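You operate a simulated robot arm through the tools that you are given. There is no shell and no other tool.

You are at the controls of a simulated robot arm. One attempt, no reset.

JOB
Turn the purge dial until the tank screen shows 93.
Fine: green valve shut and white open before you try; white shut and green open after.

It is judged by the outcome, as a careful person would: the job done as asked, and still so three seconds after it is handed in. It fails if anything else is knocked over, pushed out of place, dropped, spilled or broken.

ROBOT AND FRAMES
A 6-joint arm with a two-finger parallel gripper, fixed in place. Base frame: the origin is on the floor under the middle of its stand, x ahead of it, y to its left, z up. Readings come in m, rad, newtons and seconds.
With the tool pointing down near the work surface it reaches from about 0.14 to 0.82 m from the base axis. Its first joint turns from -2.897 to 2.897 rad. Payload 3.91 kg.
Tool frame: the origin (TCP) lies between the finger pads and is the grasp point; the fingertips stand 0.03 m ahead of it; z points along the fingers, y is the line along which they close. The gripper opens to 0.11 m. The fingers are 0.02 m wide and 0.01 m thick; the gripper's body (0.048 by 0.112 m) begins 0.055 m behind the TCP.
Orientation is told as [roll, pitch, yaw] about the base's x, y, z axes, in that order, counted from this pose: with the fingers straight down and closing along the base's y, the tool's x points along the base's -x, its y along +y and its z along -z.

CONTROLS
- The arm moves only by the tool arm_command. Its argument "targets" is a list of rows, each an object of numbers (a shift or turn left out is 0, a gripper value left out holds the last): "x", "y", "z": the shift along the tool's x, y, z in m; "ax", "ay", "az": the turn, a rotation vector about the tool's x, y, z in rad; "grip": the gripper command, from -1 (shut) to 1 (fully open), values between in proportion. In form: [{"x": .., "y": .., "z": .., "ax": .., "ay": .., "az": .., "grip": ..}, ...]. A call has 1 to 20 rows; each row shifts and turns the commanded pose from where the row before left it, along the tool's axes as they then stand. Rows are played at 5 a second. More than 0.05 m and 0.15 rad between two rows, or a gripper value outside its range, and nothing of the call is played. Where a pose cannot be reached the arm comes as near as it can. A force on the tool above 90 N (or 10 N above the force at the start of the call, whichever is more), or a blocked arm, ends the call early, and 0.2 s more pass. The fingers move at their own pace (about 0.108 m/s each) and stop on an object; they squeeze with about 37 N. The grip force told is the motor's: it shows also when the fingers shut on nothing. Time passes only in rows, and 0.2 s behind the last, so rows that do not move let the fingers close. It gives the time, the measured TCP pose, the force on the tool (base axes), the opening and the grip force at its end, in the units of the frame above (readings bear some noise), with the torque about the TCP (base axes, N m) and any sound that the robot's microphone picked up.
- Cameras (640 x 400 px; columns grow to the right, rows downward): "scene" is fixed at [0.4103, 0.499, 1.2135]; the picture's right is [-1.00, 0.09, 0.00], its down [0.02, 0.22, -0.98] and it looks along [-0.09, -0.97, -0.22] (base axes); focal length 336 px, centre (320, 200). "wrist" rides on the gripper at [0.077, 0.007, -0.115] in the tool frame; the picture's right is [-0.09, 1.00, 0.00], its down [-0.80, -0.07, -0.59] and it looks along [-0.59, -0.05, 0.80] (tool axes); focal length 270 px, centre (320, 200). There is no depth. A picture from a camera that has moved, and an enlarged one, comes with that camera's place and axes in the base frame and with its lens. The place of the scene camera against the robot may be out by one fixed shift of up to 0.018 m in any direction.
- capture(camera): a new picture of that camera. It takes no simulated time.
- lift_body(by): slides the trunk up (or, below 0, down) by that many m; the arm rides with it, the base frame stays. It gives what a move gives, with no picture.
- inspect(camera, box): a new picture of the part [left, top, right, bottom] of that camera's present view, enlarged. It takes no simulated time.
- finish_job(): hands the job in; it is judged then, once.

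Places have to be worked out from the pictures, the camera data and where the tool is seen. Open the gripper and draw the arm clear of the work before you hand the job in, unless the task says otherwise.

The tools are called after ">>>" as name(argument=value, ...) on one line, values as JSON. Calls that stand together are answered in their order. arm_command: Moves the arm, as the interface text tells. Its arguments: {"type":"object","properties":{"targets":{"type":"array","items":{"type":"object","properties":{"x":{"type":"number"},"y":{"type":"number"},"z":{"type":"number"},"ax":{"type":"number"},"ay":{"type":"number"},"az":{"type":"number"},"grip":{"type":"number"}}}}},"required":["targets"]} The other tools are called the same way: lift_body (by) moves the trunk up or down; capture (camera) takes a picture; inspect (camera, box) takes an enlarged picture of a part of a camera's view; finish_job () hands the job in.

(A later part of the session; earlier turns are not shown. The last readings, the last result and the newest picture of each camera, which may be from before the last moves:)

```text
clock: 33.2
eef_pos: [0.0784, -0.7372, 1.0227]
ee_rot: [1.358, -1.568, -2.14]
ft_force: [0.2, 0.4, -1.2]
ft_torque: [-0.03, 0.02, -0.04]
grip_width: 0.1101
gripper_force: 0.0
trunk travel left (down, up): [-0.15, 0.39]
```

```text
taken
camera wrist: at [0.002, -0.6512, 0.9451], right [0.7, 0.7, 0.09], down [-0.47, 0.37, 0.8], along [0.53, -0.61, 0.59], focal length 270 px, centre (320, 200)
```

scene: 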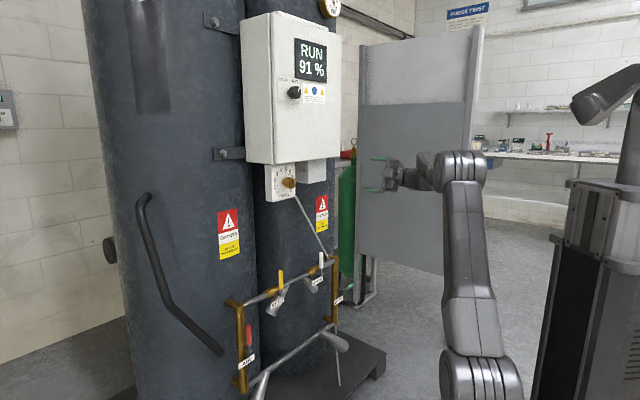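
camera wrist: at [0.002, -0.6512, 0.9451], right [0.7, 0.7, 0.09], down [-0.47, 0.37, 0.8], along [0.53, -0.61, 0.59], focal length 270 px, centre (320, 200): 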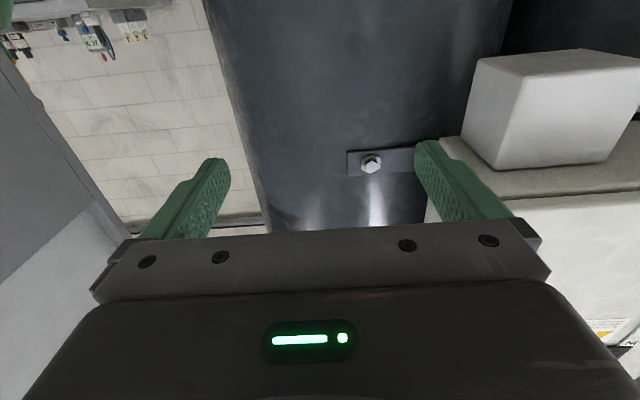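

Orientation is restored. For the white valve I'll approach with the tool rolled the other way (camera on top), so that its counter-clockwise turn stays in the wrist's reachable range; first moving to a clear spot, then rolling in stages.

>>> arm_command(targets=[{"x": 0.04, "z": -0.02}, {"x": 0.04, "z": -0.02}, {"x": 0.04, "z": -0.02}, {"x": 0.03, "z": -0.01}, {"az": 0.1428}, {"az": 0.1428}, {"az": 0.1428}, {"az": 0.1428}, {"az": 0.1428}, {"az": 0.1428}, {"az": 0.1428}, {"az": 0.1428}, {"az": 0.1428}, {"az": 0.1428}, {"az": 0.1428}, {}])

```text
clock: 36.6
eef_pos: [0.0295, -0.6885, 0.8723]
ee_rot: [1.572, 0.002, -2.356]
ft_force: [-0.1, -0.2, -0.1]
ft_torque: [0.0, -0.02, -0.02]
grip_width: 0.1099
gripper_force: 0.1
trunk travel left (down, up): [-0.15, 0.39]
```

Reached +90° as expected. Continuing the roll towards +180° in stages to check that it is reachable.

>>> arm_command(targets=[{"az": 0.1428}, {"az": 0.1428}, {"az": 0.1428}, {"az": 0.1428}])

```text
clock: 37.6
eef_pos: [0.0293, -0.6879, 0.8722]
ee_rot: [1.569, 0.574, -2.356]
ft_force: [-0.4, 0.4, 0.1]
ft_torque: [0.0, -0.06, -0.01]
grip_width: 0.1102
gripper_force: 0.0
trunk travel left (down, up): [-0.15, 0.39]
```

The roll is tracking cleanly, so I'll finish it to +180°.

>>> arm_command(targets=[{"az": 0.1428}, {"az": 0.1428}, {"az": 0.1428}, {"az": 0.1428}, {"az": 0.1428}, {"az": 0.1428}, {"az": 0.1428}, {}])

>>> capture(camera="wrist")

>>> capture(camera="scene")

```text
clock: 39.4
eef_pos: [0.0293, -0.688, 0.8722]
ee_rot: [-1.324, 1.567, 1.036]
ft_force: [-0.5, -0.5, -0.4]
ft_torque: [-0.01, 0.0, 0.01]
grip_width: 0.1097
gripper_force: 0.1
trunk travel left (down, up): [-0.15, 0.39]
```

```text
taken
camera wrist: at [-0.0574, -0.6124, 0.9492], right [-0.7, -0.7, -0.09], down [-0.37, 0.47, -0.8], along [0.61, -0.53, -0.59], focal length 270 px, centre (320, 200)
```

wrist: 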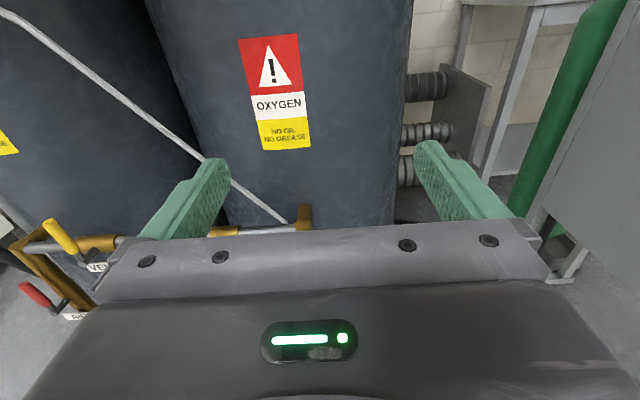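

```text
taken
```

scene: 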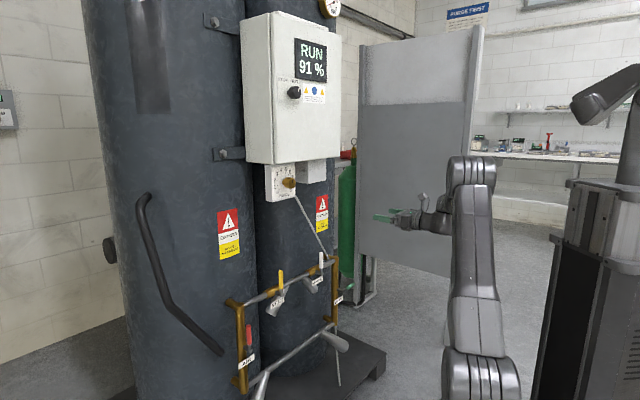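

The roll to +180° works and gives an upright view. I'll move to the standoff in front of the white handle.

>>> arm_command(targets=[{"x": -0.0272, "y": -0.031}, {"x": -0.0272, "y": -0.031}, {"x": -0.0272, "y": -0.031}, {"x": -0.0272, "y": -0.031}, {"x": -0.0272, "y": -0.031}, {"x": -0.0272, "y": -0.031}, {"z": 0.03}, {"z": 0.03}, {}])

>>> capture(camera="wrist")

>>> inspect(camera="scene", box=[280, 220, 440, 320])

```text
clock: 41.4
eef_pos: [0.2005, -0.6002, 0.7092]
ee_rot: [-0.666, 1.568, 1.691]
ft_force: [-0.6, 0.5, -0.7]
ft_torque: [-0.03, -0.03, 0.0]
grip_width: 0.1098
gripper_force: 0.0
trunk travel left (down, up): [-0.15, 0.39]
```

```text
taken
camera wrist: at [0.1154, -0.5239, 0.7866], right [-0.7, -0.7, -0.09], down [-0.37, 0.47, -0.8], along [0.61, -0.53, -0.59], focal length 270 px, centre (320, 200)
```

wrist: 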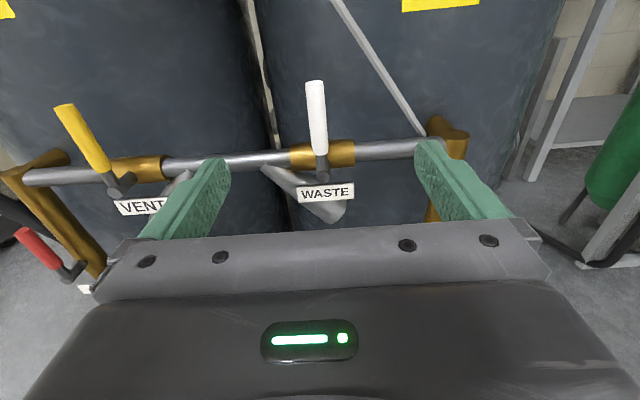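

```text
4.00 times, centred on (360, 270) of scene
camera zoom: at [0.4103, 0.499, 1.2135], right [-1.0, 0.09, 0.0], down [0.02, 0.22, -0.98], along [-0.09, -0.97, -0.22], focal length 1344 px, centre (160, -80)
```

zoom: 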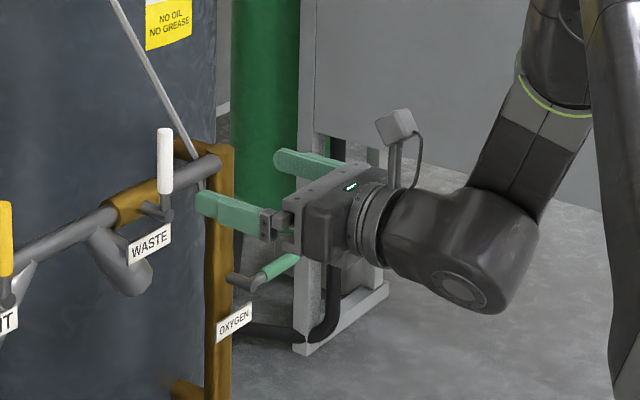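

White handle is at t≈0.281, essentially centred. I'll advance so the open fingers straddle the handle.

>>> arm_command(targets=[{"y": -0.0015, "z": 0.033}, {"z": 0.033}, {"z": 0.033}, {}])

>>> capture(camera="wrist")

>>> inspect(camera="scene", box=[280, 220, 440, 320])

```text
clock: 42.4
eef_pos: [0.2713, -0.6684, 0.7104]
ee_rot: [-0.835, 1.568, 1.523]
ft_force: [-0.4, -0.3, 0.3]
ft_torque: [0.04, -0.01, 0.01]
grip_width: 0.1099
gripper_force: 0.1
trunk travel left (down, up): [-0.15, 0.39]
```

```text
taken
camera wrist: at [0.1853, -0.5917, 0.7871], right [-0.7, -0.7, -0.09], down [-0.37, 0.47, -0.8], along [0.61, -0.53, -0.59], focal length 270 px, centre (320, 200)
```

wrist: 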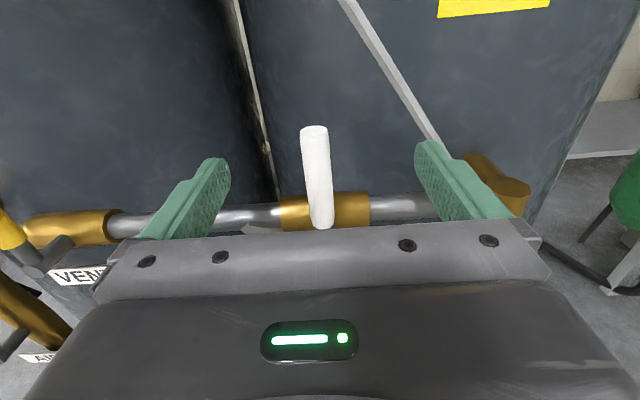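

```text
4.00 times, centred on (360, 270) of scene
camera zoom: at [0.4103, 0.499, 1.2135], right [-1.0, 0.09, 0.0], down [0.02, 0.22, -0.98], along [-0.09, -0.97, -0.22], focal length 1344 px, centre (160, -80)
```

zoom: 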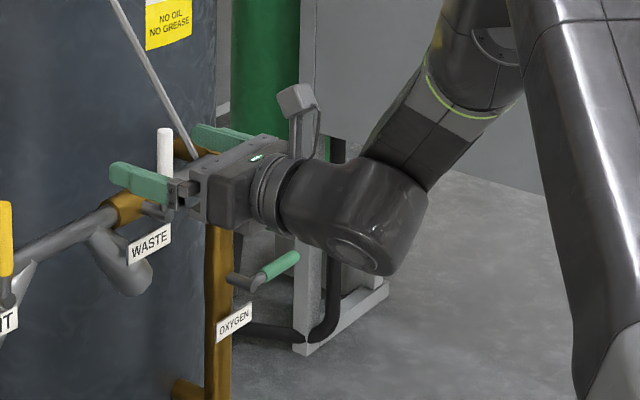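

The handle is centred between the fingertips. Closing on it.

>>> arm_command(targets=[{"grip": -1}, {"grip": -1}, {"grip": -1}, {"grip": -1}])

>>> capture(camera="wrist")

```text
clock: 43.4
eef_pos: [0.271, -0.6671, 0.7103]
ee_rot: [-0.926, 1.569, 1.432]
ft_force: [2.3, 3.2, 0.3]
ft_torque: [-0.01, -0.27, 0.06]
grip_width: 0.0176
gripper_force: 45.2
trunk travel left (down, up): [-0.15, 0.39]
```

```text
taken
camera wrist: at [0.1855, -0.5912, 0.7871], right [-0.7, -0.71, -0.09], down [-0.37, 0.47, -0.8], along [0.61, -0.53, -0.59], focal length 270 px, centre (320, 200)
```

wrist: 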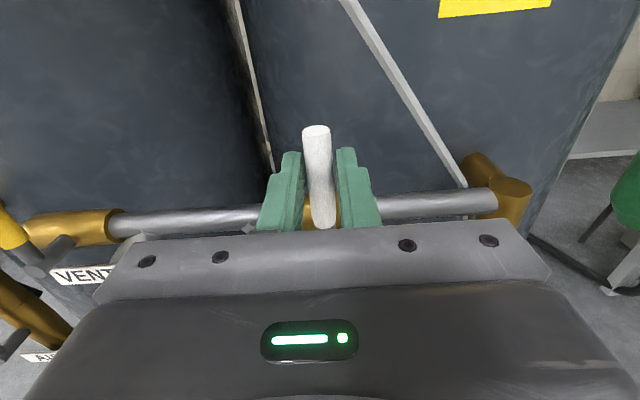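

Gripped. A small counter-clockwise test turn of the white handle, watching the force.

>>> arm_command(targets=[{"x": -0.0001, "y": -0.003, "az": -0.05}, {"x": -0.0001, "y": -0.003, "az": -0.05}])

```text
clock: 44.0
eef_pos: [0.2727, -0.6666, 0.7103]
ee_rot: [1.574, 1.473, -2.36]
ft_force: [-11.3, -16.6, 3.1]
ft_torque: [1.03, -0.38, -0.24]
grip_width: 0.0189
gripper_force: 44.4
trunk travel left (down, up): [-0.15, 0.39]
```

There's 20 N of resistance and little motion this way; it might be a stop. One more small step to tell stiction from a stop.

>>> arm_command(targets=[{"y": -0.002, "az": -0.03}, {}])

>>> capture(camera="wrist")

```text
clock: 44.6
eef_pos: [0.273, -0.6656, 0.7099]
ee_rot: [1.583, 1.444, -2.351]
ft_force: [-35.2, -32.9, 9.2]
ft_torque: [1.01, -0.13, -0.78]
grip_width: 0.0194
gripper_force: 45.1
trunk travel left (down, up): [-0.15, 0.39]
```

```text
taken
camera wrist: at [0.1948, -0.5818, 0.7862], right [-0.71, -0.7, 0.04], down [-0.44, 0.4, -0.8], along [0.55, -0.59, -0.59], focal length 270 px, centre (320, 200)
```

wrist: 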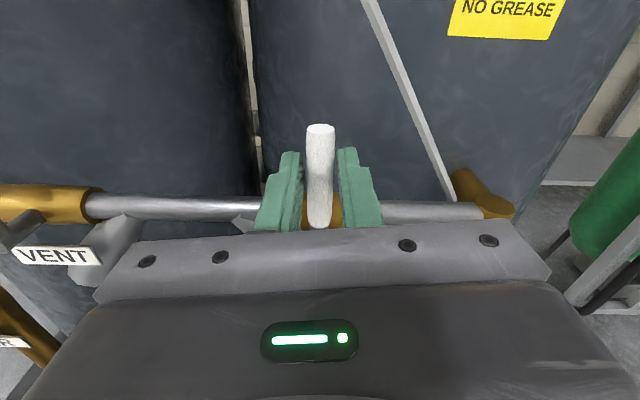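

That's a hard stop (48 N, no motion), so the white valve turns the other way. I'll relax back to neutral, release and retreat to rehearse the clockwise arc.

>>> arm_command(targets=[{"y": 0.004, "az": 0.065}, {"y": 0.004, "az": 0.065}, {"grip": 0.3}, {"grip": 0.3}, {"z": -0.035}, {"z": -0.035}, {"z": -0.035}, {}])

>>> capture(camera="wrist")

```text
clock: 46.4
eef_pos: [0.1983, -0.5939, 0.7076]
ee_rot: [-0.959, 1.572, 1.399]
ft_force: [0.3, 0.2, 0.0]
ft_torque: [0.03, 0.03, 0.01]
grip_width: 0.0715
gripper_force: 0.2
trunk travel left (down, up): [-0.15, 0.39]
```

```text
taken
camera wrist: at [0.1125, -0.5173, 0.7847], right [-0.7, -0.71, -0.09], down [-0.37, 0.47, -0.8], along [0.61, -0.53, -0.59], focal length 270 px, centre (320, 200)
```

wrist: 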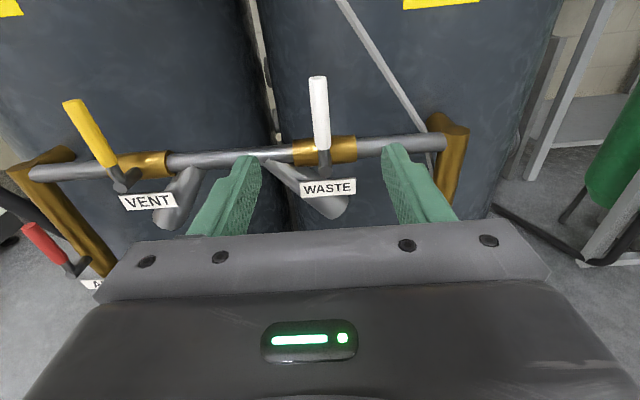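

White is back upright and free. Rehearsing the clockwise arc at this standoff in stages.

>>> arm_command(targets=[{"x": -0.0006, "y": 0.00854, "az": 0.1428}, {"x": -0.0006, "y": 0.00854, "az": 0.1428}, {"x": -0.0006, "y": 0.00854, "az": 0.1428}, {"x": -0.0006, "y": 0.00854, "az": 0.1428}, {"x": -0.0006, "y": 0.00854, "az": 0.1428}])

```text
clock: 47.6
eef_pos: [0.1735, -0.622, 0.694]
ee_rot: [-1.569, 0.855, 0.788]
ft_force: [-1.3, 0.5, -0.6]
ft_torque: [0.01, 0.02, 0.0]
grip_width: 0.0716
gripper_force: 0.1
trunk travel left (down, up): [-0.15, 0.39]
```

It tracks so far; rehearsing the second half.

>>> arm_command(targets=[{"x": -0.0006, "y": 0.00854, "az": 0.1428}, {"x": -0.0006, "y": 0.00854, "az": 0.1428}, {"x": -0.0006, "y": 0.00854, "az": 0.1428}, {"x": -0.0006, "y": 0.00854, "az": 0.1428}, {"x": -0.0006, "y": 0.00854, "az": 0.1428}, {"x": -0.0006, "y": 0.00854, "az": 0.1428}, {}])

>>> capture(camera="wrist")

```text
clock: 49.2
eef_pos: [0.1591, -0.6378, 0.6483]
ee_rot: [-1.571, -0.002, 0.785]
ft_force: [-0.7, 0.3, 0.2]
ft_torque: [0.01, -0.01, 0.01]
grip_width: 0.0715
gripper_force: 0.1
trunk travel left (down, up): [-0.15, 0.39]
```

```text
taken
camera wrist: at [0.0231, -0.6104, 0.6418], right [0.06, 0.06, -1.0], down [0.15, 0.99, 0.07], along [0.99, -0.15, 0.05], focal length 270 px, centre (320, 200)
```

wrist: 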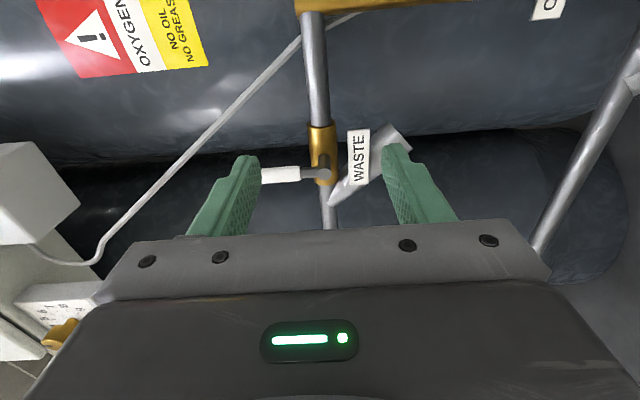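

The clockwise arc is fully reachable. I'll reverse it, then advance onto the white handle again.

>>> arm_command(targets=[{"x": -0.0006, "y": -0.00854, "az": -0.1428}, {"x": -0.0006, "y": -0.00854, "az": -0.1428}, {"x": -0.0006, "y": -0.00854, "az": -0.1428}, {"x": -0.0006, "y": -0.00854, "az": -0.1428}, {"x": -0.0006, "y": -0.00854, "az": -0.1428}, {"x": -0.0006, "y": -0.00854, "az": -0.1428}, {"x": -0.0006, "y": -0.00854, "az": -0.1428}, {"x": -0.0006, "y": -0.00854, "az": -0.1428}, {"x": -0.0006, "y": -0.00854, "az": -0.1428}, {"x": -0.0006, "y": -0.00854, "az": -0.1428}, {"x": -0.0006, "y": -0.00854, "az": -0.1428}, {"x": 0.001, "y": 0.001, "grip": 1}, {}])

>>> capture(camera="wrist")

```text
clock: 52.0
eef_pos: [0.2002, -0.5938, 0.7126]
ee_rot: [0.272, 1.572, 2.629]
ft_force: [0.4, 0.1, 0.8]
ft_torque: [0.01, -0.01, -0.02]
grip_width: 0.1102
gripper_force: 0.1
trunk travel left (down, up): [-0.15, 0.39]
```

```text
taken
camera wrist: at [0.1138, -0.5173, 0.7877], right [-0.7, -0.7, -0.09], down [-0.37, 0.47, -0.8], along [0.61, -0.53, -0.59], focal length 270 px, centre (320, 200)
```

wrist: 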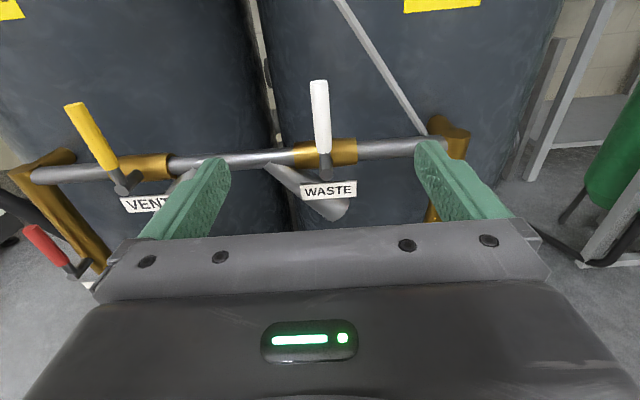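

Nearly aligned; a 2 mm correction and then in to the handle, then close.

>>> arm_command(targets=[{"x": -0.003, "y": 0.002, "z": 0.035}, {"z": 0.034}, {"z": 0.0335}, {}, {"grip": -1}, {"grip": -1}, {"grip": -1}, {"grip": -1}])

>>> capture(camera="wrist")

```text
clock: 53.8
eef_pos: [0.27, -0.6673, 0.7057]
ee_rot: [-1.001, 1.569, 1.356]
ft_force: [-1.0, -5.3, 0.5]
ft_torque: [-0.04, 0.06, -0.08]
grip_width: 0.0178
gripper_force: 45.0
trunk travel left (down, up): [-0.15, 0.39]
```

```text
taken
camera wrist: at [0.1851, -0.5897, 0.7815], right [-0.7, -0.7, -0.09], down [-0.37, 0.47, -0.8], along [0.61, -0.53, -0.59], focal length 270 px, centre (320, 200)
```

wrist: 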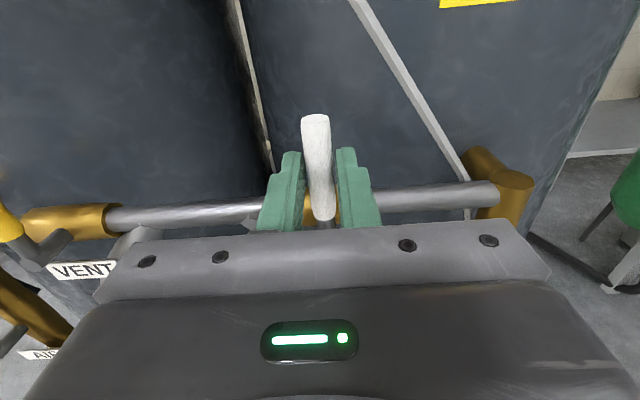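

Gripped at z=0.706 (radius about 0.057). A small clockwise test turn.

>>> arm_command(targets=[{"x": -0.0001, "y": 0.00285, "az": 0.05}, {"x": -0.0001, "y": 0.00285, "az": 0.05}, {"x": -0.0003, "y": 0.0057, "az": 0.1}])

```text
clock: 54.6
eef_pos: [0.2633, -0.6744, 0.703]
ee_rot: [-1.558, 1.369, 0.802]
ft_force: [-1.4, 16.0, -6.9]
ft_torque: [-0.05, -0.64, 0.12]
grip_width: 0.0177
gripper_force: 45.0
trunk travel left (down, up): [-0.15, 0.39]
```

It turns clockwise with about 10 N. Continuing the arc.

>>> arm_command(targets=[{"x": -0.0005, "y": 0.00779, "az": 0.1371}, {"x": -0.0005, "y": 0.00779, "az": 0.1371}, {"x": -0.0005, "y": 0.00779, "az": 0.1371}, {"x": -0.0005, "y": 0.00779, "az": 0.1371}, {"x": -0.0005, "y": 0.00779, "az": 0.1371}])

>>> capture(camera="wrist")

```text
clock: 55.8
eef_pos: [0.2394, -0.6991, 0.6856]
ee_rot: [-1.566, 0.682, 0.789]
ft_force: [8.6, 32.3, -9.8]
ft_torque: [0.49, -0.29, 0.52]
grip_width: 0.0179
gripper_force: 45.3
trunk travel left (down, up): [-0.15, 0.39]
```

```text
taken
camera wrist: at [0.114, -0.6629, 0.7282], right [-0.4, -0.4, -0.83], down [0.05, 0.89, -0.45], along [0.92, -0.22, -0.33], focal length 270 px, centre (320, 200)
```

wrist: 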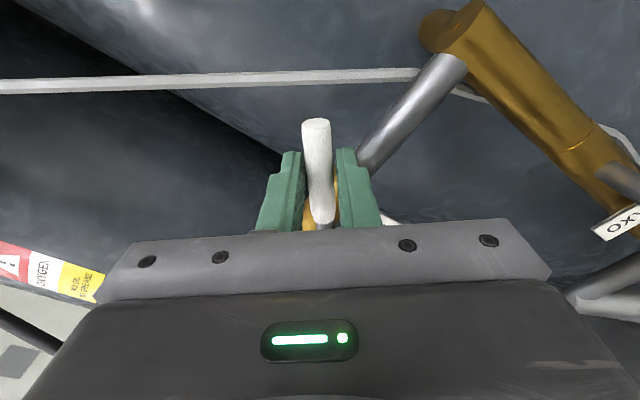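

About 51° turned; there's some radial pull, so I'll ease the radius in by 1.5 mm while finishing the arc.

>>> arm_command(targets=[{"x": -0.0013, "y": 0.00779, "az": 0.1371}, {"x": -0.0012, "y": 0.00779, "az": 0.1371}, {"x": -0.0007, "y": 0.00779, "az": 0.1371}, {"x": -0.0005, "y": 0.00779, "az": 0.1371}, {"x": -0.0005, "y": 0.00779, "az": 0.1371}, {}])

>>> capture(camera="wrist")

>>> inspect(camera="scene", box=[280, 220, 440, 320])

```text
clock: 57.2
eef_pos: [0.2305, -0.7078, 0.6493]
ee_rot: [-1.569, -0.002, 0.787]
ft_force: [10.4, 23.1, -0.5]
ft_torque: [0.01, 0.04, 0.17]
grip_width: 0.0178
gripper_force: 44.6
trunk travel left (down, up): [-0.15, 0.39]
```

```text
taken
camera wrist: at [0.096, -0.6809, 0.6426], right [0.06, 0.06, -1.0], down [0.14, 0.99, 0.07], along [0.99, -0.15, 0.05], focal length 270 px, centre (320, 200)
```

wrist: 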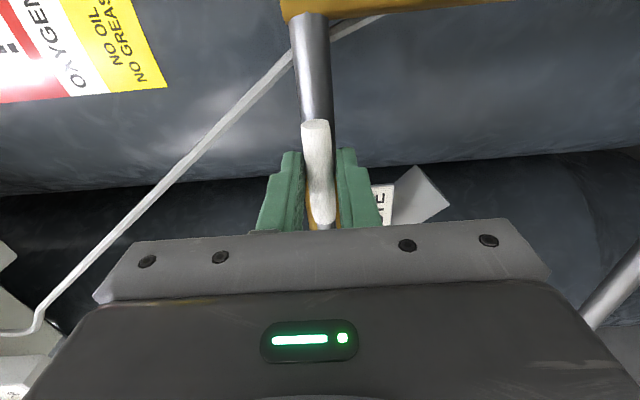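

```text
4.00 times, centred on (360, 270) of scene
camera zoom: at [0.4103, 0.499, 1.2135], right [-1.0, 0.09, 0.0], down [0.02, 0.22, -0.98], along [-0.09, -0.97, -0.22], focal length 1344 px, centre (160, -80)
```

zoom: 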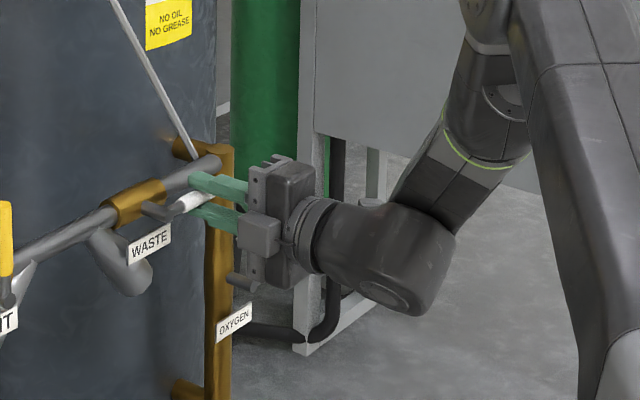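

White is horizontal along its pipe. I'll nudge it gently onto its stop to be sure it's fully open.

>>> arm_command(targets=[{"y": 0.0025, "az": 0.04}, {}])

```text
clock: 57.8
eef_pos: [0.2318, -0.707, 0.6492]
ee_rot: [-1.573, -0.037, 0.786]
ft_force: [14.5, 15.7, 6.8]
ft_torque: [-0.73, 0.55, 0.58]
grip_width: 0.018
gripper_force: 45.3
trunk travel left (down, up): [-0.15, 0.39]
```

It's on its stop: white is open. I'll relax, open the fingers partway and back straight out.

>>> arm_command(targets=[{"y": -0.0025, "az": -0.04, "grip": -0.2}, {"grip": -0.2}, {"grip": -0.2}, {"z": -0.035}, {"z": -0.035}, {"z": -0.035}, {"z": -0.035}, {}])

>>> capture(camera="wrist")

>>> capture(camera="scene")

>>> inspect(camera="scene", box=[280, 220, 440, 320])

```text
clock: 59.6
eef_pos: [0.1309, -0.6084, 0.6485]
ee_rot: [-1.571, -0.001, 0.788]
ft_force: [-0.1, -0.7, -0.5]
ft_torque: [-0.01, -0.05, 0.0]
grip_width: 0.0442
gripper_force: 0.0
trunk travel left (down, up): [-0.15, 0.39]
```

```text
taken
camera wrist: at [-0.0045, -0.5804, 0.6409], right [0.06, 0.06, -1.0], down [0.14, 0.99, 0.07], along [0.99, -0.15, 0.05], focal length 270 px, centre (320, 200)
```

wrist: 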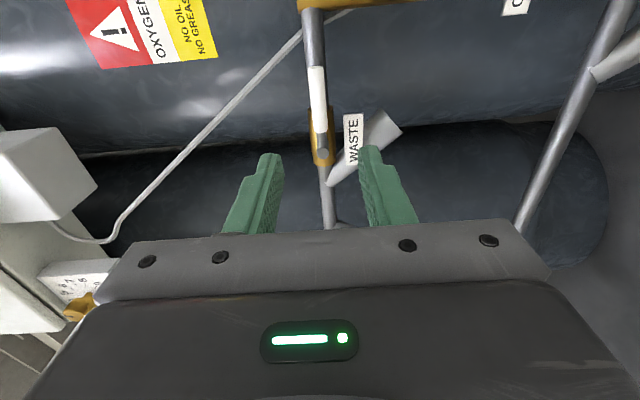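

```text
taken
```

scene: 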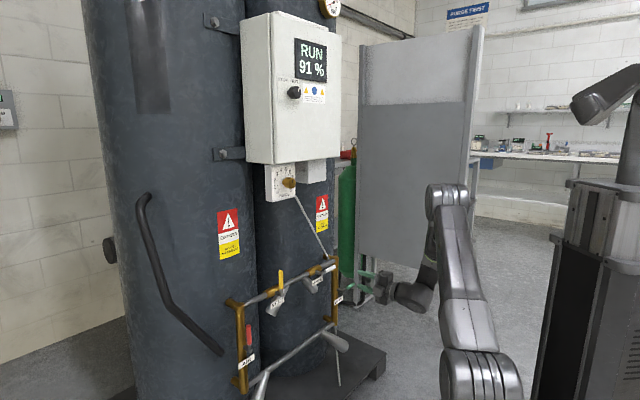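

```text
4.00 times, centred on (360, 270) of scene
camera zoom: at [0.4103, 0.499, 1.2135], right [-1.0, 0.09, 0.0], down [0.02, 0.22, -0.98], along [-0.09, -0.97, -0.22], focal length 1344 px, centre (160, -80)
```

zoom: 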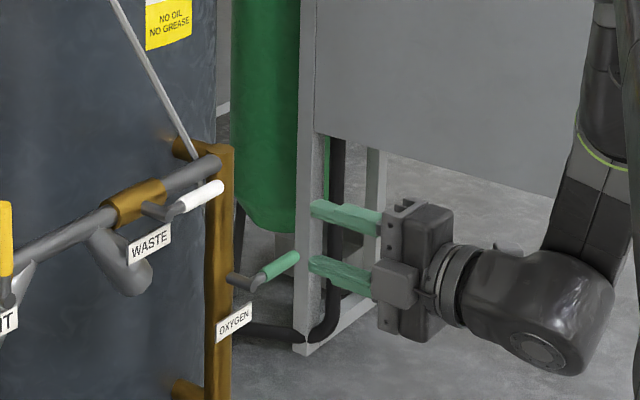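

Both valves are set: green across its pipe (shut), white along its pipe (open). Now for the dial: I'll retreat, roll back to +180° (mid-range of the wrist) and then move up in front of it.

>>> arm_command(targets=[{"z": -0.035, "grip": 0}, {"z": -0.035}, {"az": -0.1428}, {"az": -0.1428}, {"az": -0.1428}, {"az": -0.1428}, {"az": -0.1428}, {"az": -0.1428}, {"az": -0.1428}, {"az": -0.1428}, {"az": -0.1428}, {"az": -0.1428}, {"az": -0.1428}, {}])

```text
clock: 62.6
eef_pos: [0.0816, -0.5596, 0.6497]
ee_rot: [-0.306, 1.571, 2.055]
ft_force: [-0.3, 0.5, 0.8]
ft_torque: [-0.03, -0.02, 0.0]
grip_width: 0.055
gripper_force: 0.0
trunk travel left (down, up): [-0.15, 0.39]
```

At +180° roll, t=0.338, d=0.453. Moving up and left to face the dial from a standoff.

>>> arm_command(targets=[{"x": 0.0383, "y": -0.0264}, {"x": 0.0383, "y": -0.0264}, {"x": 0.0383, "y": -0.0264}, {"x": 0.0383, "y": -0.0264}, {"x": 0.0383, "y": -0.0264}, {"x": 0.0383, "y": -0.0264}, {"x": 0.0383, "y": -0.0264}, {"x": 0.0383, "y": -0.0264}, {"x": 0.0383, "y": -0.0264}, {"x": 0.0383, "y": -0.0264}, {}])

>>> capture(camera="wrist")

>>> capture(camera="scene")

```text
clock: 65.0
eef_pos: [0.2727, -0.3769, 1.034]
ee_rot: [-1.504, 1.57, 0.851]
ft_force: [-0.8, 0.2, 0.0]
ft_torque: [0.01, -0.01, -0.02]
grip_width: 0.0549
gripper_force: 0.2
trunk travel left (down, up): [-0.15, 0.39]
```

```text
taken
camera wrist: at [0.1861, -0.3001, 1.1103], right [-0.7, -0.7, -0.09], down [-0.37, 0.47, -0.8], along [0.61, -0.53, -0.59], focal length 270 px, centre (320, 200)
```

wrist: 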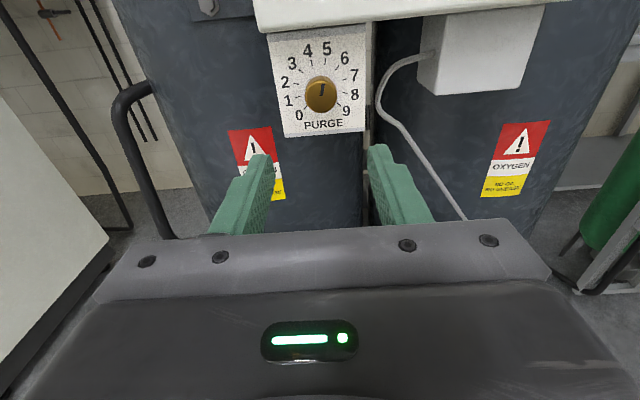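

```text
taken
```

scene: 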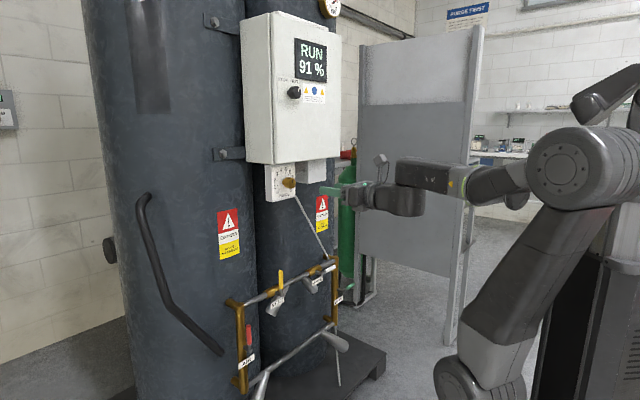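

The dial is in clear, upright view. I'll enlarge it to locate the knob and read the pointer.

>>> inspect(camera="wrist", box=[250, 10, 400, 150])

>>> inspect(camera="scene", box=[255, 155, 325, 210])

```text
2.86 times, centred on (325, 80) of wrist
camera zoom: at [0.1861, -0.3001, 1.1103], right [-0.7, -0.7, -0.09], down [-0.37, 0.47, -0.8], along [0.61, -0.53, -0.59], focal length 772 px, centre (306, 543)
```

zoom: 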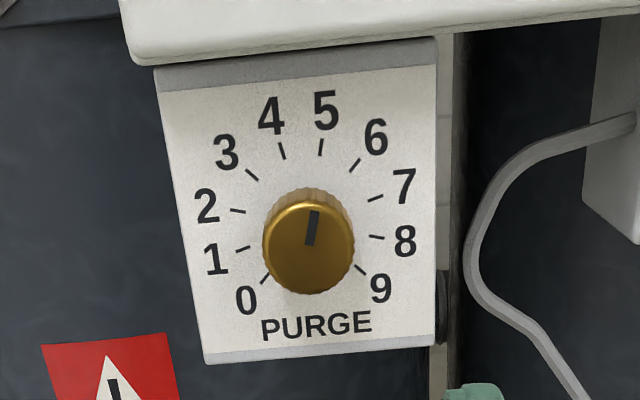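

```text
7.27 times, centred on (290, 182) of scene
camera zoom: at [0.4103, 0.499, 1.2135], right [-1.0, 0.09, 0.0], down [0.02, 0.22, -0.98], along [-0.09, -0.97, -0.22], focal length 2443 px, centre (538, 327)
```

zoom: 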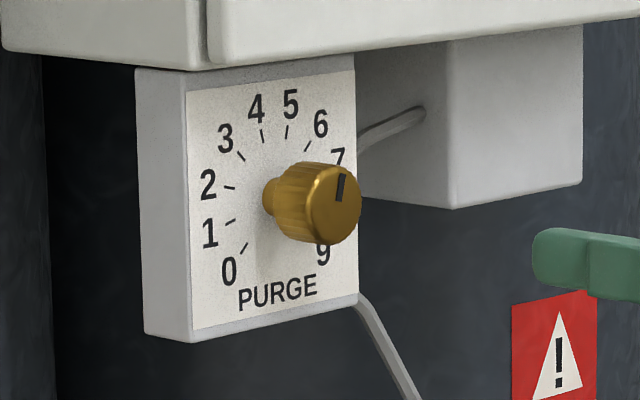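

The knob's front centre is at t≈0.0745, d≈0.627, z≈1.0315 with radius about 0.016, the plate at d≈0.664, and the pointer is at 5. I'll advance to just short of the knob and check alignment.

>>> arm_command(targets=[{"x": -0.0025, "y": 0.0008, "z": 0.035, "grip": 0.36}, {"z": 0.035}, {"z": 0.035}, {}])

>>> capture(camera="wrist")

>>> inspect(camera="scene", box=[230, 130, 390, 230])

```text
clock: 66.0
eef_pos: [0.3422, -0.4502, 1.0286]
ee_rot: [-1.132, 1.571, 1.225]
ft_force: [-0.5, 0.4, -0.2]
ft_torque: [0.02, 0.0, 0.0]
grip_width: 0.0749
gripper_force: 0.0
trunk travel left (down, up): [-0.15, 0.39]
```

```text
taken
camera wrist: at [0.2577, -0.3739, 1.1061], right [-0.7, -0.7, -0.09], down [-0.37, 0.47, -0.8], along [0.61, -0.53, -0.59], focal length 270 px, centre (320, 200)
```

wrist: 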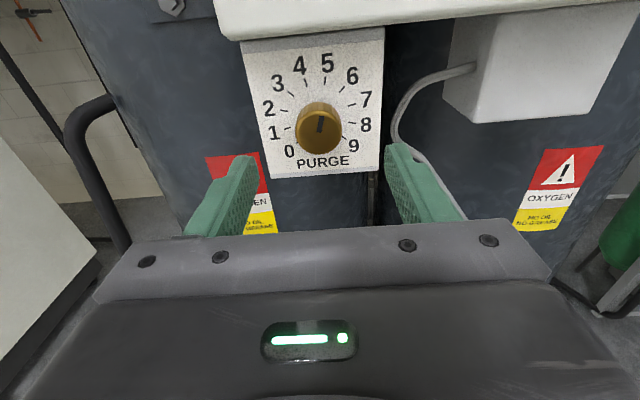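

```text
4.00 times, centred on (310, 180) of scene
camera zoom: at [0.4103, 0.499, 1.2135], right [-1.0, 0.09, 0.0], down [0.02, 0.22, -0.98], along [-0.09, -0.97, -0.22], focal length 1344 px, centre (360, 280)
```

zoom: 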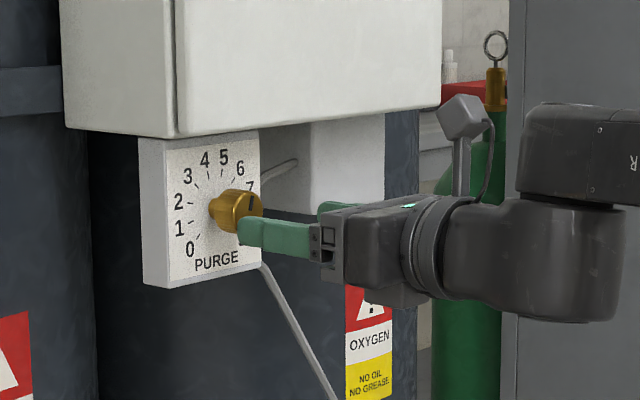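

Close to aligned. I'll enlarge to pin the knob centre before engaging.

>>> inspect(camera="wrist", box=[240, 30, 400, 190])

```text
2.50 times, centred on (320, 110) of wrist
camera zoom: at [0.2577, -0.3739, 1.1061], right [-0.7, -0.7, -0.09], down [-0.37, 0.47, -0.8], along [0.61, -0.53, -0.59], focal length 676 px, centre (320, 425)
```

zoom: 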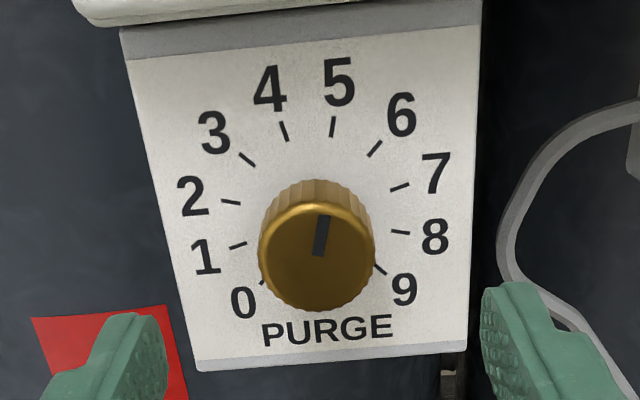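

Knob centre is at t≈0.0747, z≈1.033. I'll correct a few millimetres, advance so the fingers straddle the knob, and look.

>>> arm_command(targets=[{"x": 0.003, "y": -0.0013, "z": 0.03}, {"z": 0.031}, {}])

>>> capture(camera="wrist")

>>> inspect(camera="scene", box=[230, 130, 390, 230])

```text
clock: 66.8
eef_pos: [0.3889, -0.4928, 1.0338]
ee_rot: [-1.305, 1.569, 1.051]
ft_force: [-0.6, -0.4, 0.4]
ft_torque: [-0.02, 0.0, 0.01]
grip_width: 0.0748
gripper_force: 0.1
trunk travel left (down, up): [-0.15, 0.39]
```

```text
taken
camera wrist: at [0.3026, -0.4172, 1.1093], right [-0.7, -0.7, -0.09], down [-0.37, 0.47, -0.8], along [0.61, -0.53, -0.59], focal length 270 px, centre (320, 200)
```

wrist: 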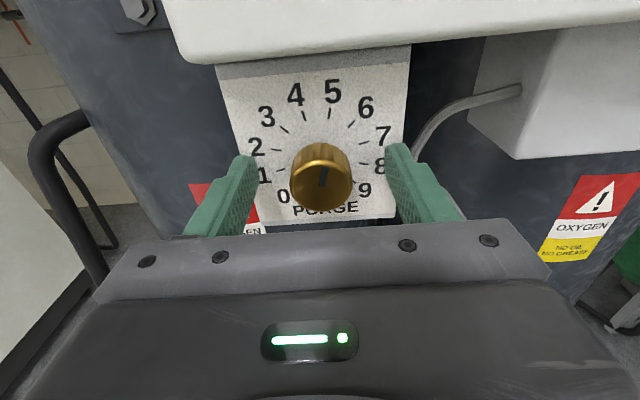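

```text
4.00 times, centred on (310, 180) of scene
camera zoom: at [0.4103, 0.499, 1.2135], right [-1.0, 0.09, 0.0], down [0.02, 0.22, -0.98], along [-0.09, -0.97, -0.22], focal length 1344 px, centre (360, 280)
```

zoom: 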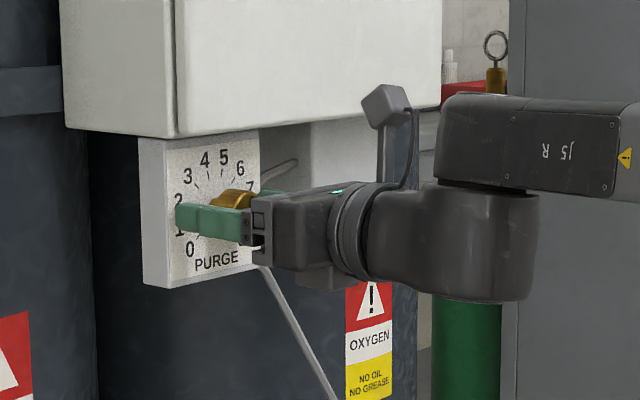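

The fingers straddle the knob. Closing on it.

>>> arm_command(targets=[{"grip": -1}, {"grip": -1}, {"grip": -1}])

>>> capture(camera="wrist")

>>> inspect(camera="scene", box=[260, 0, 350, 60])

```text
clock: 67.6
eef_pos: [0.3879, -0.4934, 1.0329]
ee_rot: [-1.261, 1.57, 1.097]
ft_force: [-0.9, -2.1, 0.3]
ft_torque: [-0.05, -0.05, -0.21]
grip_width: 0.0321
gripper_force: 45.1
trunk travel left (down, up): [-0.15, 0.39]
```

```text
taken
camera wrist: at [0.3022, -0.4173, 1.1093], right [-0.7, -0.7, -0.09], down [-0.37, 0.47, -0.8], along [0.61, -0.53, -0.59], focal length 270 px, centre (320, 200)
```

wrist: 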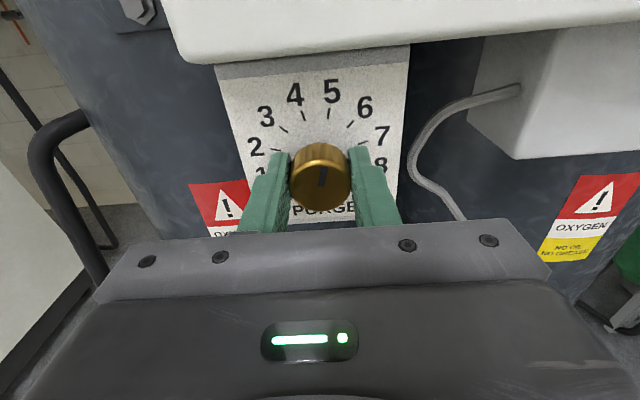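

```text
6.67 times, centred on (305, 30) of scene
camera zoom: at [0.4103, 0.499, 1.2135], right [-1.0, 0.09, 0.0], down [0.02, 0.22, -0.98], along [-0.09, -0.97, -0.22], focal length 2240 px, centre (420, 1333)
```

zoom: 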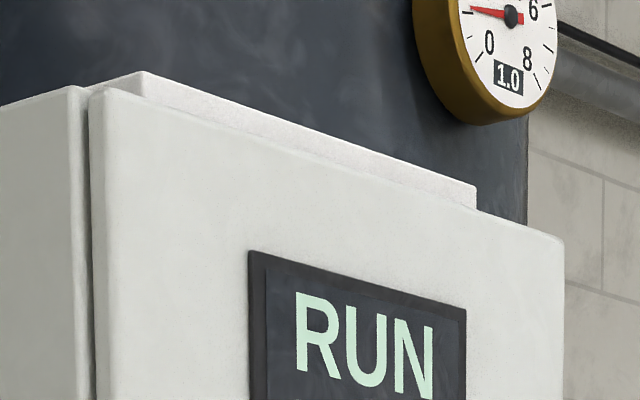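

Knob gripped (width 0.032). I'll turn it clockwise a little, about a third of a division, and read the screen.

>>> arm_command(targets=[{"az": 0.08}, {"az": 0.08}, {}, {}])

>>> inspect(camera="scene", box=[260, 20, 350, 110])

>>> inspect(camera="wrist", box=[200, 60, 440, 240])

```text
clock: 68.6
eef_pos: [0.3874, -0.4939, 1.0323]
ee_rot: [-1.566, 1.409, 0.791]
ft_force: [13.1, -20.5, 12.6]
ft_torque: [-0.13, -0.11, -0.2]
grip_width: 0.0325
gripper_force: 44.7
trunk travel left (down, up): [-0.15, 0.39]
```

```text
4.44 times, centred on (305, 65) of scene
camera zoom: at [0.4103, 0.499, 1.2135], right [-1.0, 0.09, 0.0], down [0.02, 0.22, -0.98], along [-0.09, -0.97, -0.22], focal length 1493 px, centre (387, 800)
```

zoom: 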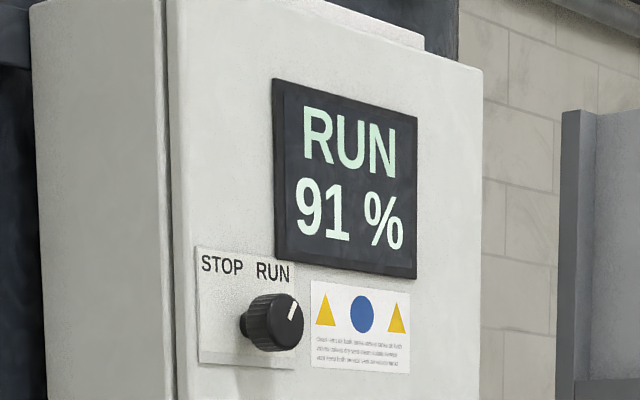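

```text
2.22 times, centred on (320, 150) of wrist
camera zoom: at [0.2935, -0.426, 1.1072], right [-0.68, -0.69, -0.25], down [-0.28, 0.56, -0.78], along [0.67, -0.46, -0.58], focal length 601 px, centre (320, 311)
```

zoom: 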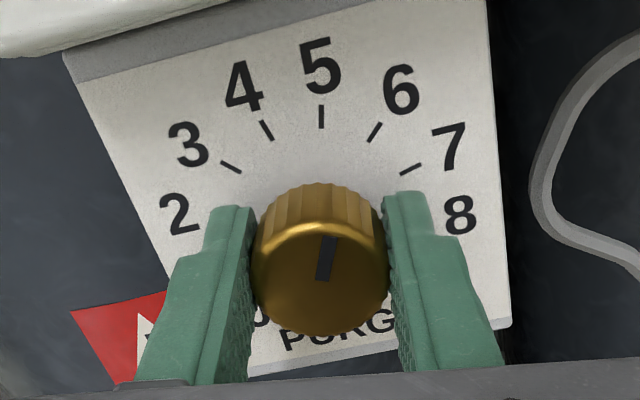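

The pointer has moved to roughly 5.3; the screen still says 91. I'll wait a few seconds to see whether it responds with a lag.

>>> arm_command(targets=[{}, {}, {}, {}, {}, {}, {}, {}, {}, {}, {}, {}, {}, {}, {}])

>>> inspect(camera="scene", box=[260, 0, 350, 80])

```text
clock: 71.8
eef_pos: [0.3885, -0.4936, 1.0315]
ee_rot: [-1.563, 1.409, 0.795]
ft_force: [14.2, -22.2, 17.5]
ft_torque: [-0.14, -0.13, -0.09]
grip_width: 0.032
gripper_force: 44.7
trunk travel left (down, up): [-0.15, 0.39]
```

```text
5.00 times, centred on (305, 40) of scene
camera zoom: at [0.4103, 0.499, 1.2135], right [-1.0, 0.09, 0.0], down [0.02, 0.22, -0.98], along [-0.09, -0.97, -0.22], focal length 1680 px, centre (395, 1000)
```

zoom: 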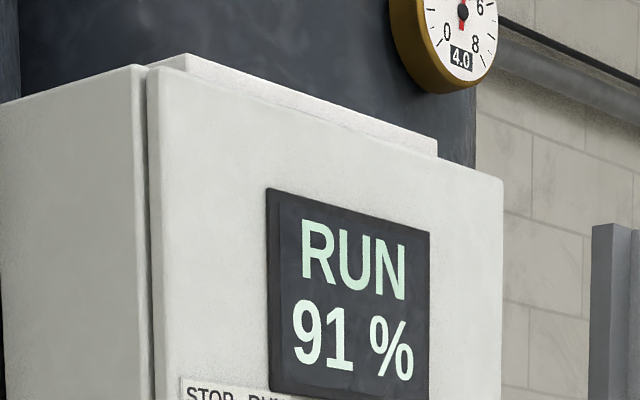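

No change yet at about 5.3, so I'll continue clockwise to about 5.8.

>>> arm_command(targets=[{"az": 0.1}, {"az": 0.1}, {"az": 0.06}, {}, {}])

>>> inspect(camera="scene", box=[260, 0, 350, 80])

>>> inspect(camera="wrist", box=[200, 60, 440, 240])

```text
clock: 73.0
eef_pos: [0.3877, -0.4935, 1.0312]
ee_rot: [-1.564, 1.148, 0.793]
ft_force: [17.3, -22.4, 9.7]
ft_torque: [-0.44, -0.47, -0.04]
grip_width: 0.032
gripper_force: 44.8
trunk travel left (down, up): [-0.15, 0.39]
```

```text
5.00 times, centred on (305, 40) of scene
camera zoom: at [0.4103, 0.499, 1.2135], right [-1.0, 0.09, 0.0], down [0.02, 0.22, -0.98], along [-0.09, -0.97, -0.22], focal length 1680 px, centre (395, 1000)
```

zoom: 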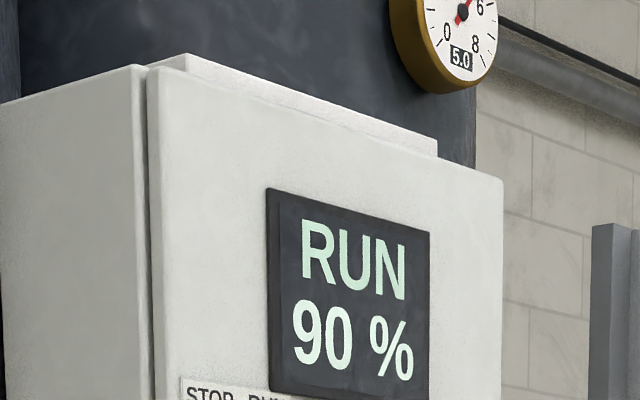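

```text
2.22 times, centred on (320, 150) of wrist
camera zoom: at [0.2799, -0.4386, 1.0993], right [-0.62, -0.62, -0.49], down [-0.14, 0.7, -0.7], along [0.77, -0.36, -0.52], focal length 601 px, centre (320, 311)
```

zoom: 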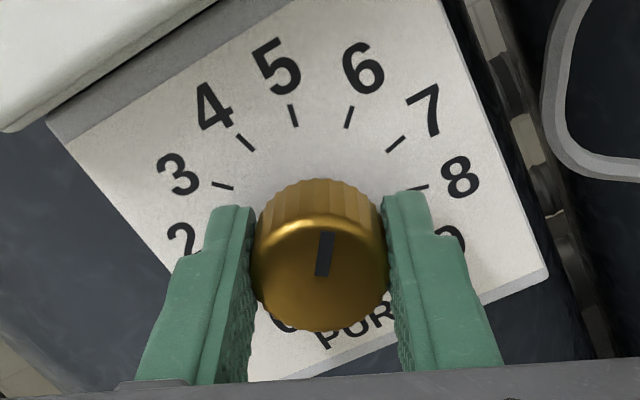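

Clockwise lowers it (90 now), so I need counter-clockwise. Turning back past the start in steps.

>>> arm_command(targets=[{"az": -0.14}, {"az": -0.14}, {"az": -0.14}, {"az": -0.14}, {}, {}, {}])

>>> inspect(camera="scene", box=[260, 0, 350, 80])

>>> inspect(camera="wrist", box=[200, 60, 440, 240])

```text
clock: 74.6
eef_pos: [0.3878, -0.4927, 1.0312]
ee_rot: [1.55, 1.434, -2.375]
ft_force: [21.0, -22.7, 12.9]
ft_torque: [-0.18, -0.19, -0.18]
grip_width: 0.0319
gripper_force: 44.5
trunk travel left (down, up): [-0.15, 0.39]
```

```text
5.00 times, centred on (305, 40) of scene
camera zoom: at [0.4103, 0.499, 1.2135], right [-1.0, 0.09, 0.0], down [0.02, 0.22, -0.98], along [-0.09, -0.97, -0.22], focal length 1680 px, centre (395, 1000)
```

zoom: 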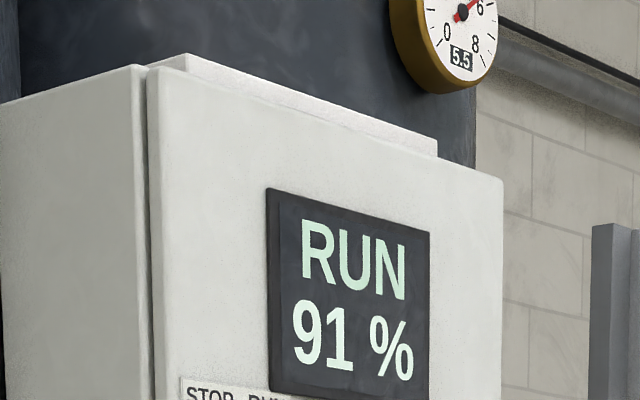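

```text
2.22 times, centred on (320, 150) of wrist
camera zoom: at [0.3088, -0.4087, 1.1087], right [-0.71, -0.71, 0.05], down [-0.45, 0.39, -0.8], along [0.55, -0.59, -0.6], focal length 601 px, centre (320, 311)
```

zoom: 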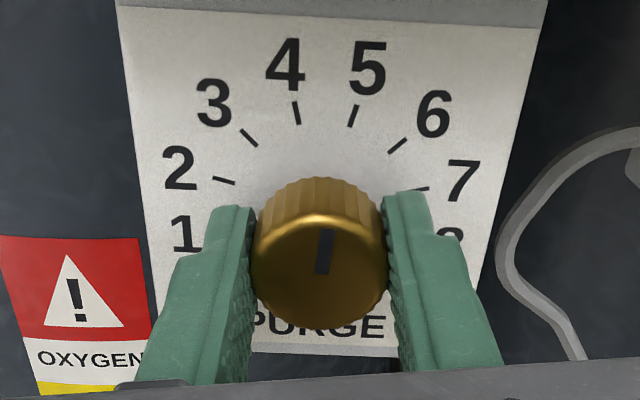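

Back to 91 at about 4.7. Continuing counter-clockwise.

>>> arm_command(targets=[{"az": -0.13}, {"az": -0.13}, {}, {}, {}])

>>> inspect(camera="scene", box=[260, 0, 350, 80])

```text
clock: 75.8
eef_pos: [0.385, -0.4921, 1.0318]
ee_rot: [1.562, 1.173, -2.363]
ft_force: [22.2, -22.1, 9.8]
ft_torque: [-0.18, -0.19, -0.32]
grip_width: 0.032
gripper_force: 45.2
trunk travel left (down, up): [-0.15, 0.39]
```

```text
5.00 times, centred on (305, 40) of scene
camera zoom: at [0.4103, 0.499, 1.2135], right [-1.0, 0.09, 0.0], down [0.02, 0.22, -0.98], along [-0.09, -0.97, -0.22], focal length 1680 px, centre (395, 1000)
```

zoom: 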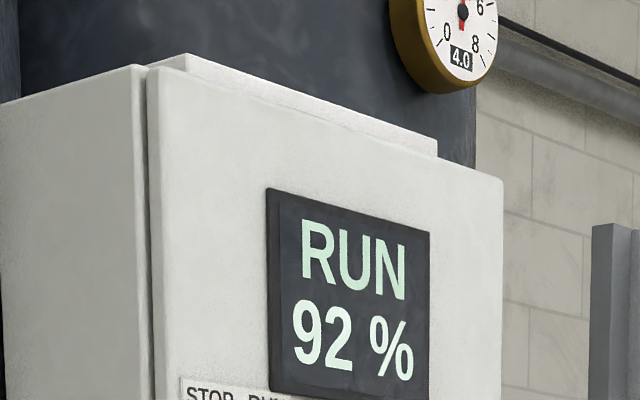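

92 at about 4.2, so the response is roughly 1 % per division and 93 should be near 3. Continuing in smaller steps.

>>> arm_command(targets=[{"az": -0.13}, {"az": -0.13}, {}, {}, {}])

>>> inspect(camera="scene", box=[260, 0, 350, 80])

>>> inspect(camera="wrist", box=[200, 60, 440, 240])

```text
clock: 77.0
eef_pos: [0.3866, -0.4929, 1.0313]
ee_rot: [1.567, 0.912, -2.358]
ft_force: [21.7, -25.6, 11.8]
ft_torque: [-0.05, -0.01, -0.43]
grip_width: 0.0321
gripper_force: 45.7
trunk travel left (down, up): [-0.15, 0.39]
```

```text
5.00 times, centred on (305, 40) of scene
camera zoom: at [0.4103, 0.499, 1.2135], right [-1.0, 0.09, 0.0], down [0.02, 0.22, -0.98], along [-0.09, -0.97, -0.22], focal length 1680 px, centre (395, 1000)
```

zoom: 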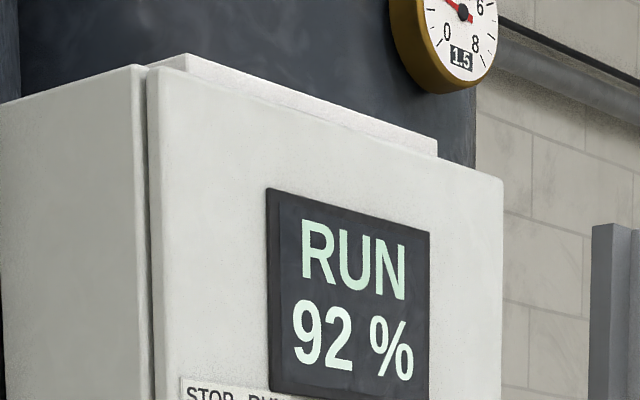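

```text
2.22 times, centred on (320, 150) of wrist
camera zoom: at [0.3351, -0.3817, 1.0965], right [-0.59, -0.6, 0.54], down [-0.73, 0.11, -0.68], along [0.34, -0.79, -0.5], focal length 601 px, centre (320, 311)
```

zoom: 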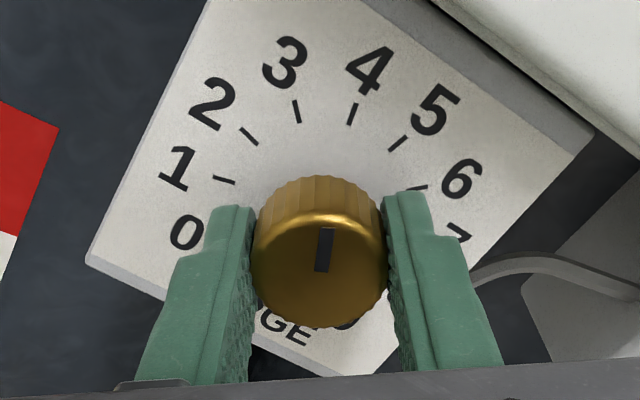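

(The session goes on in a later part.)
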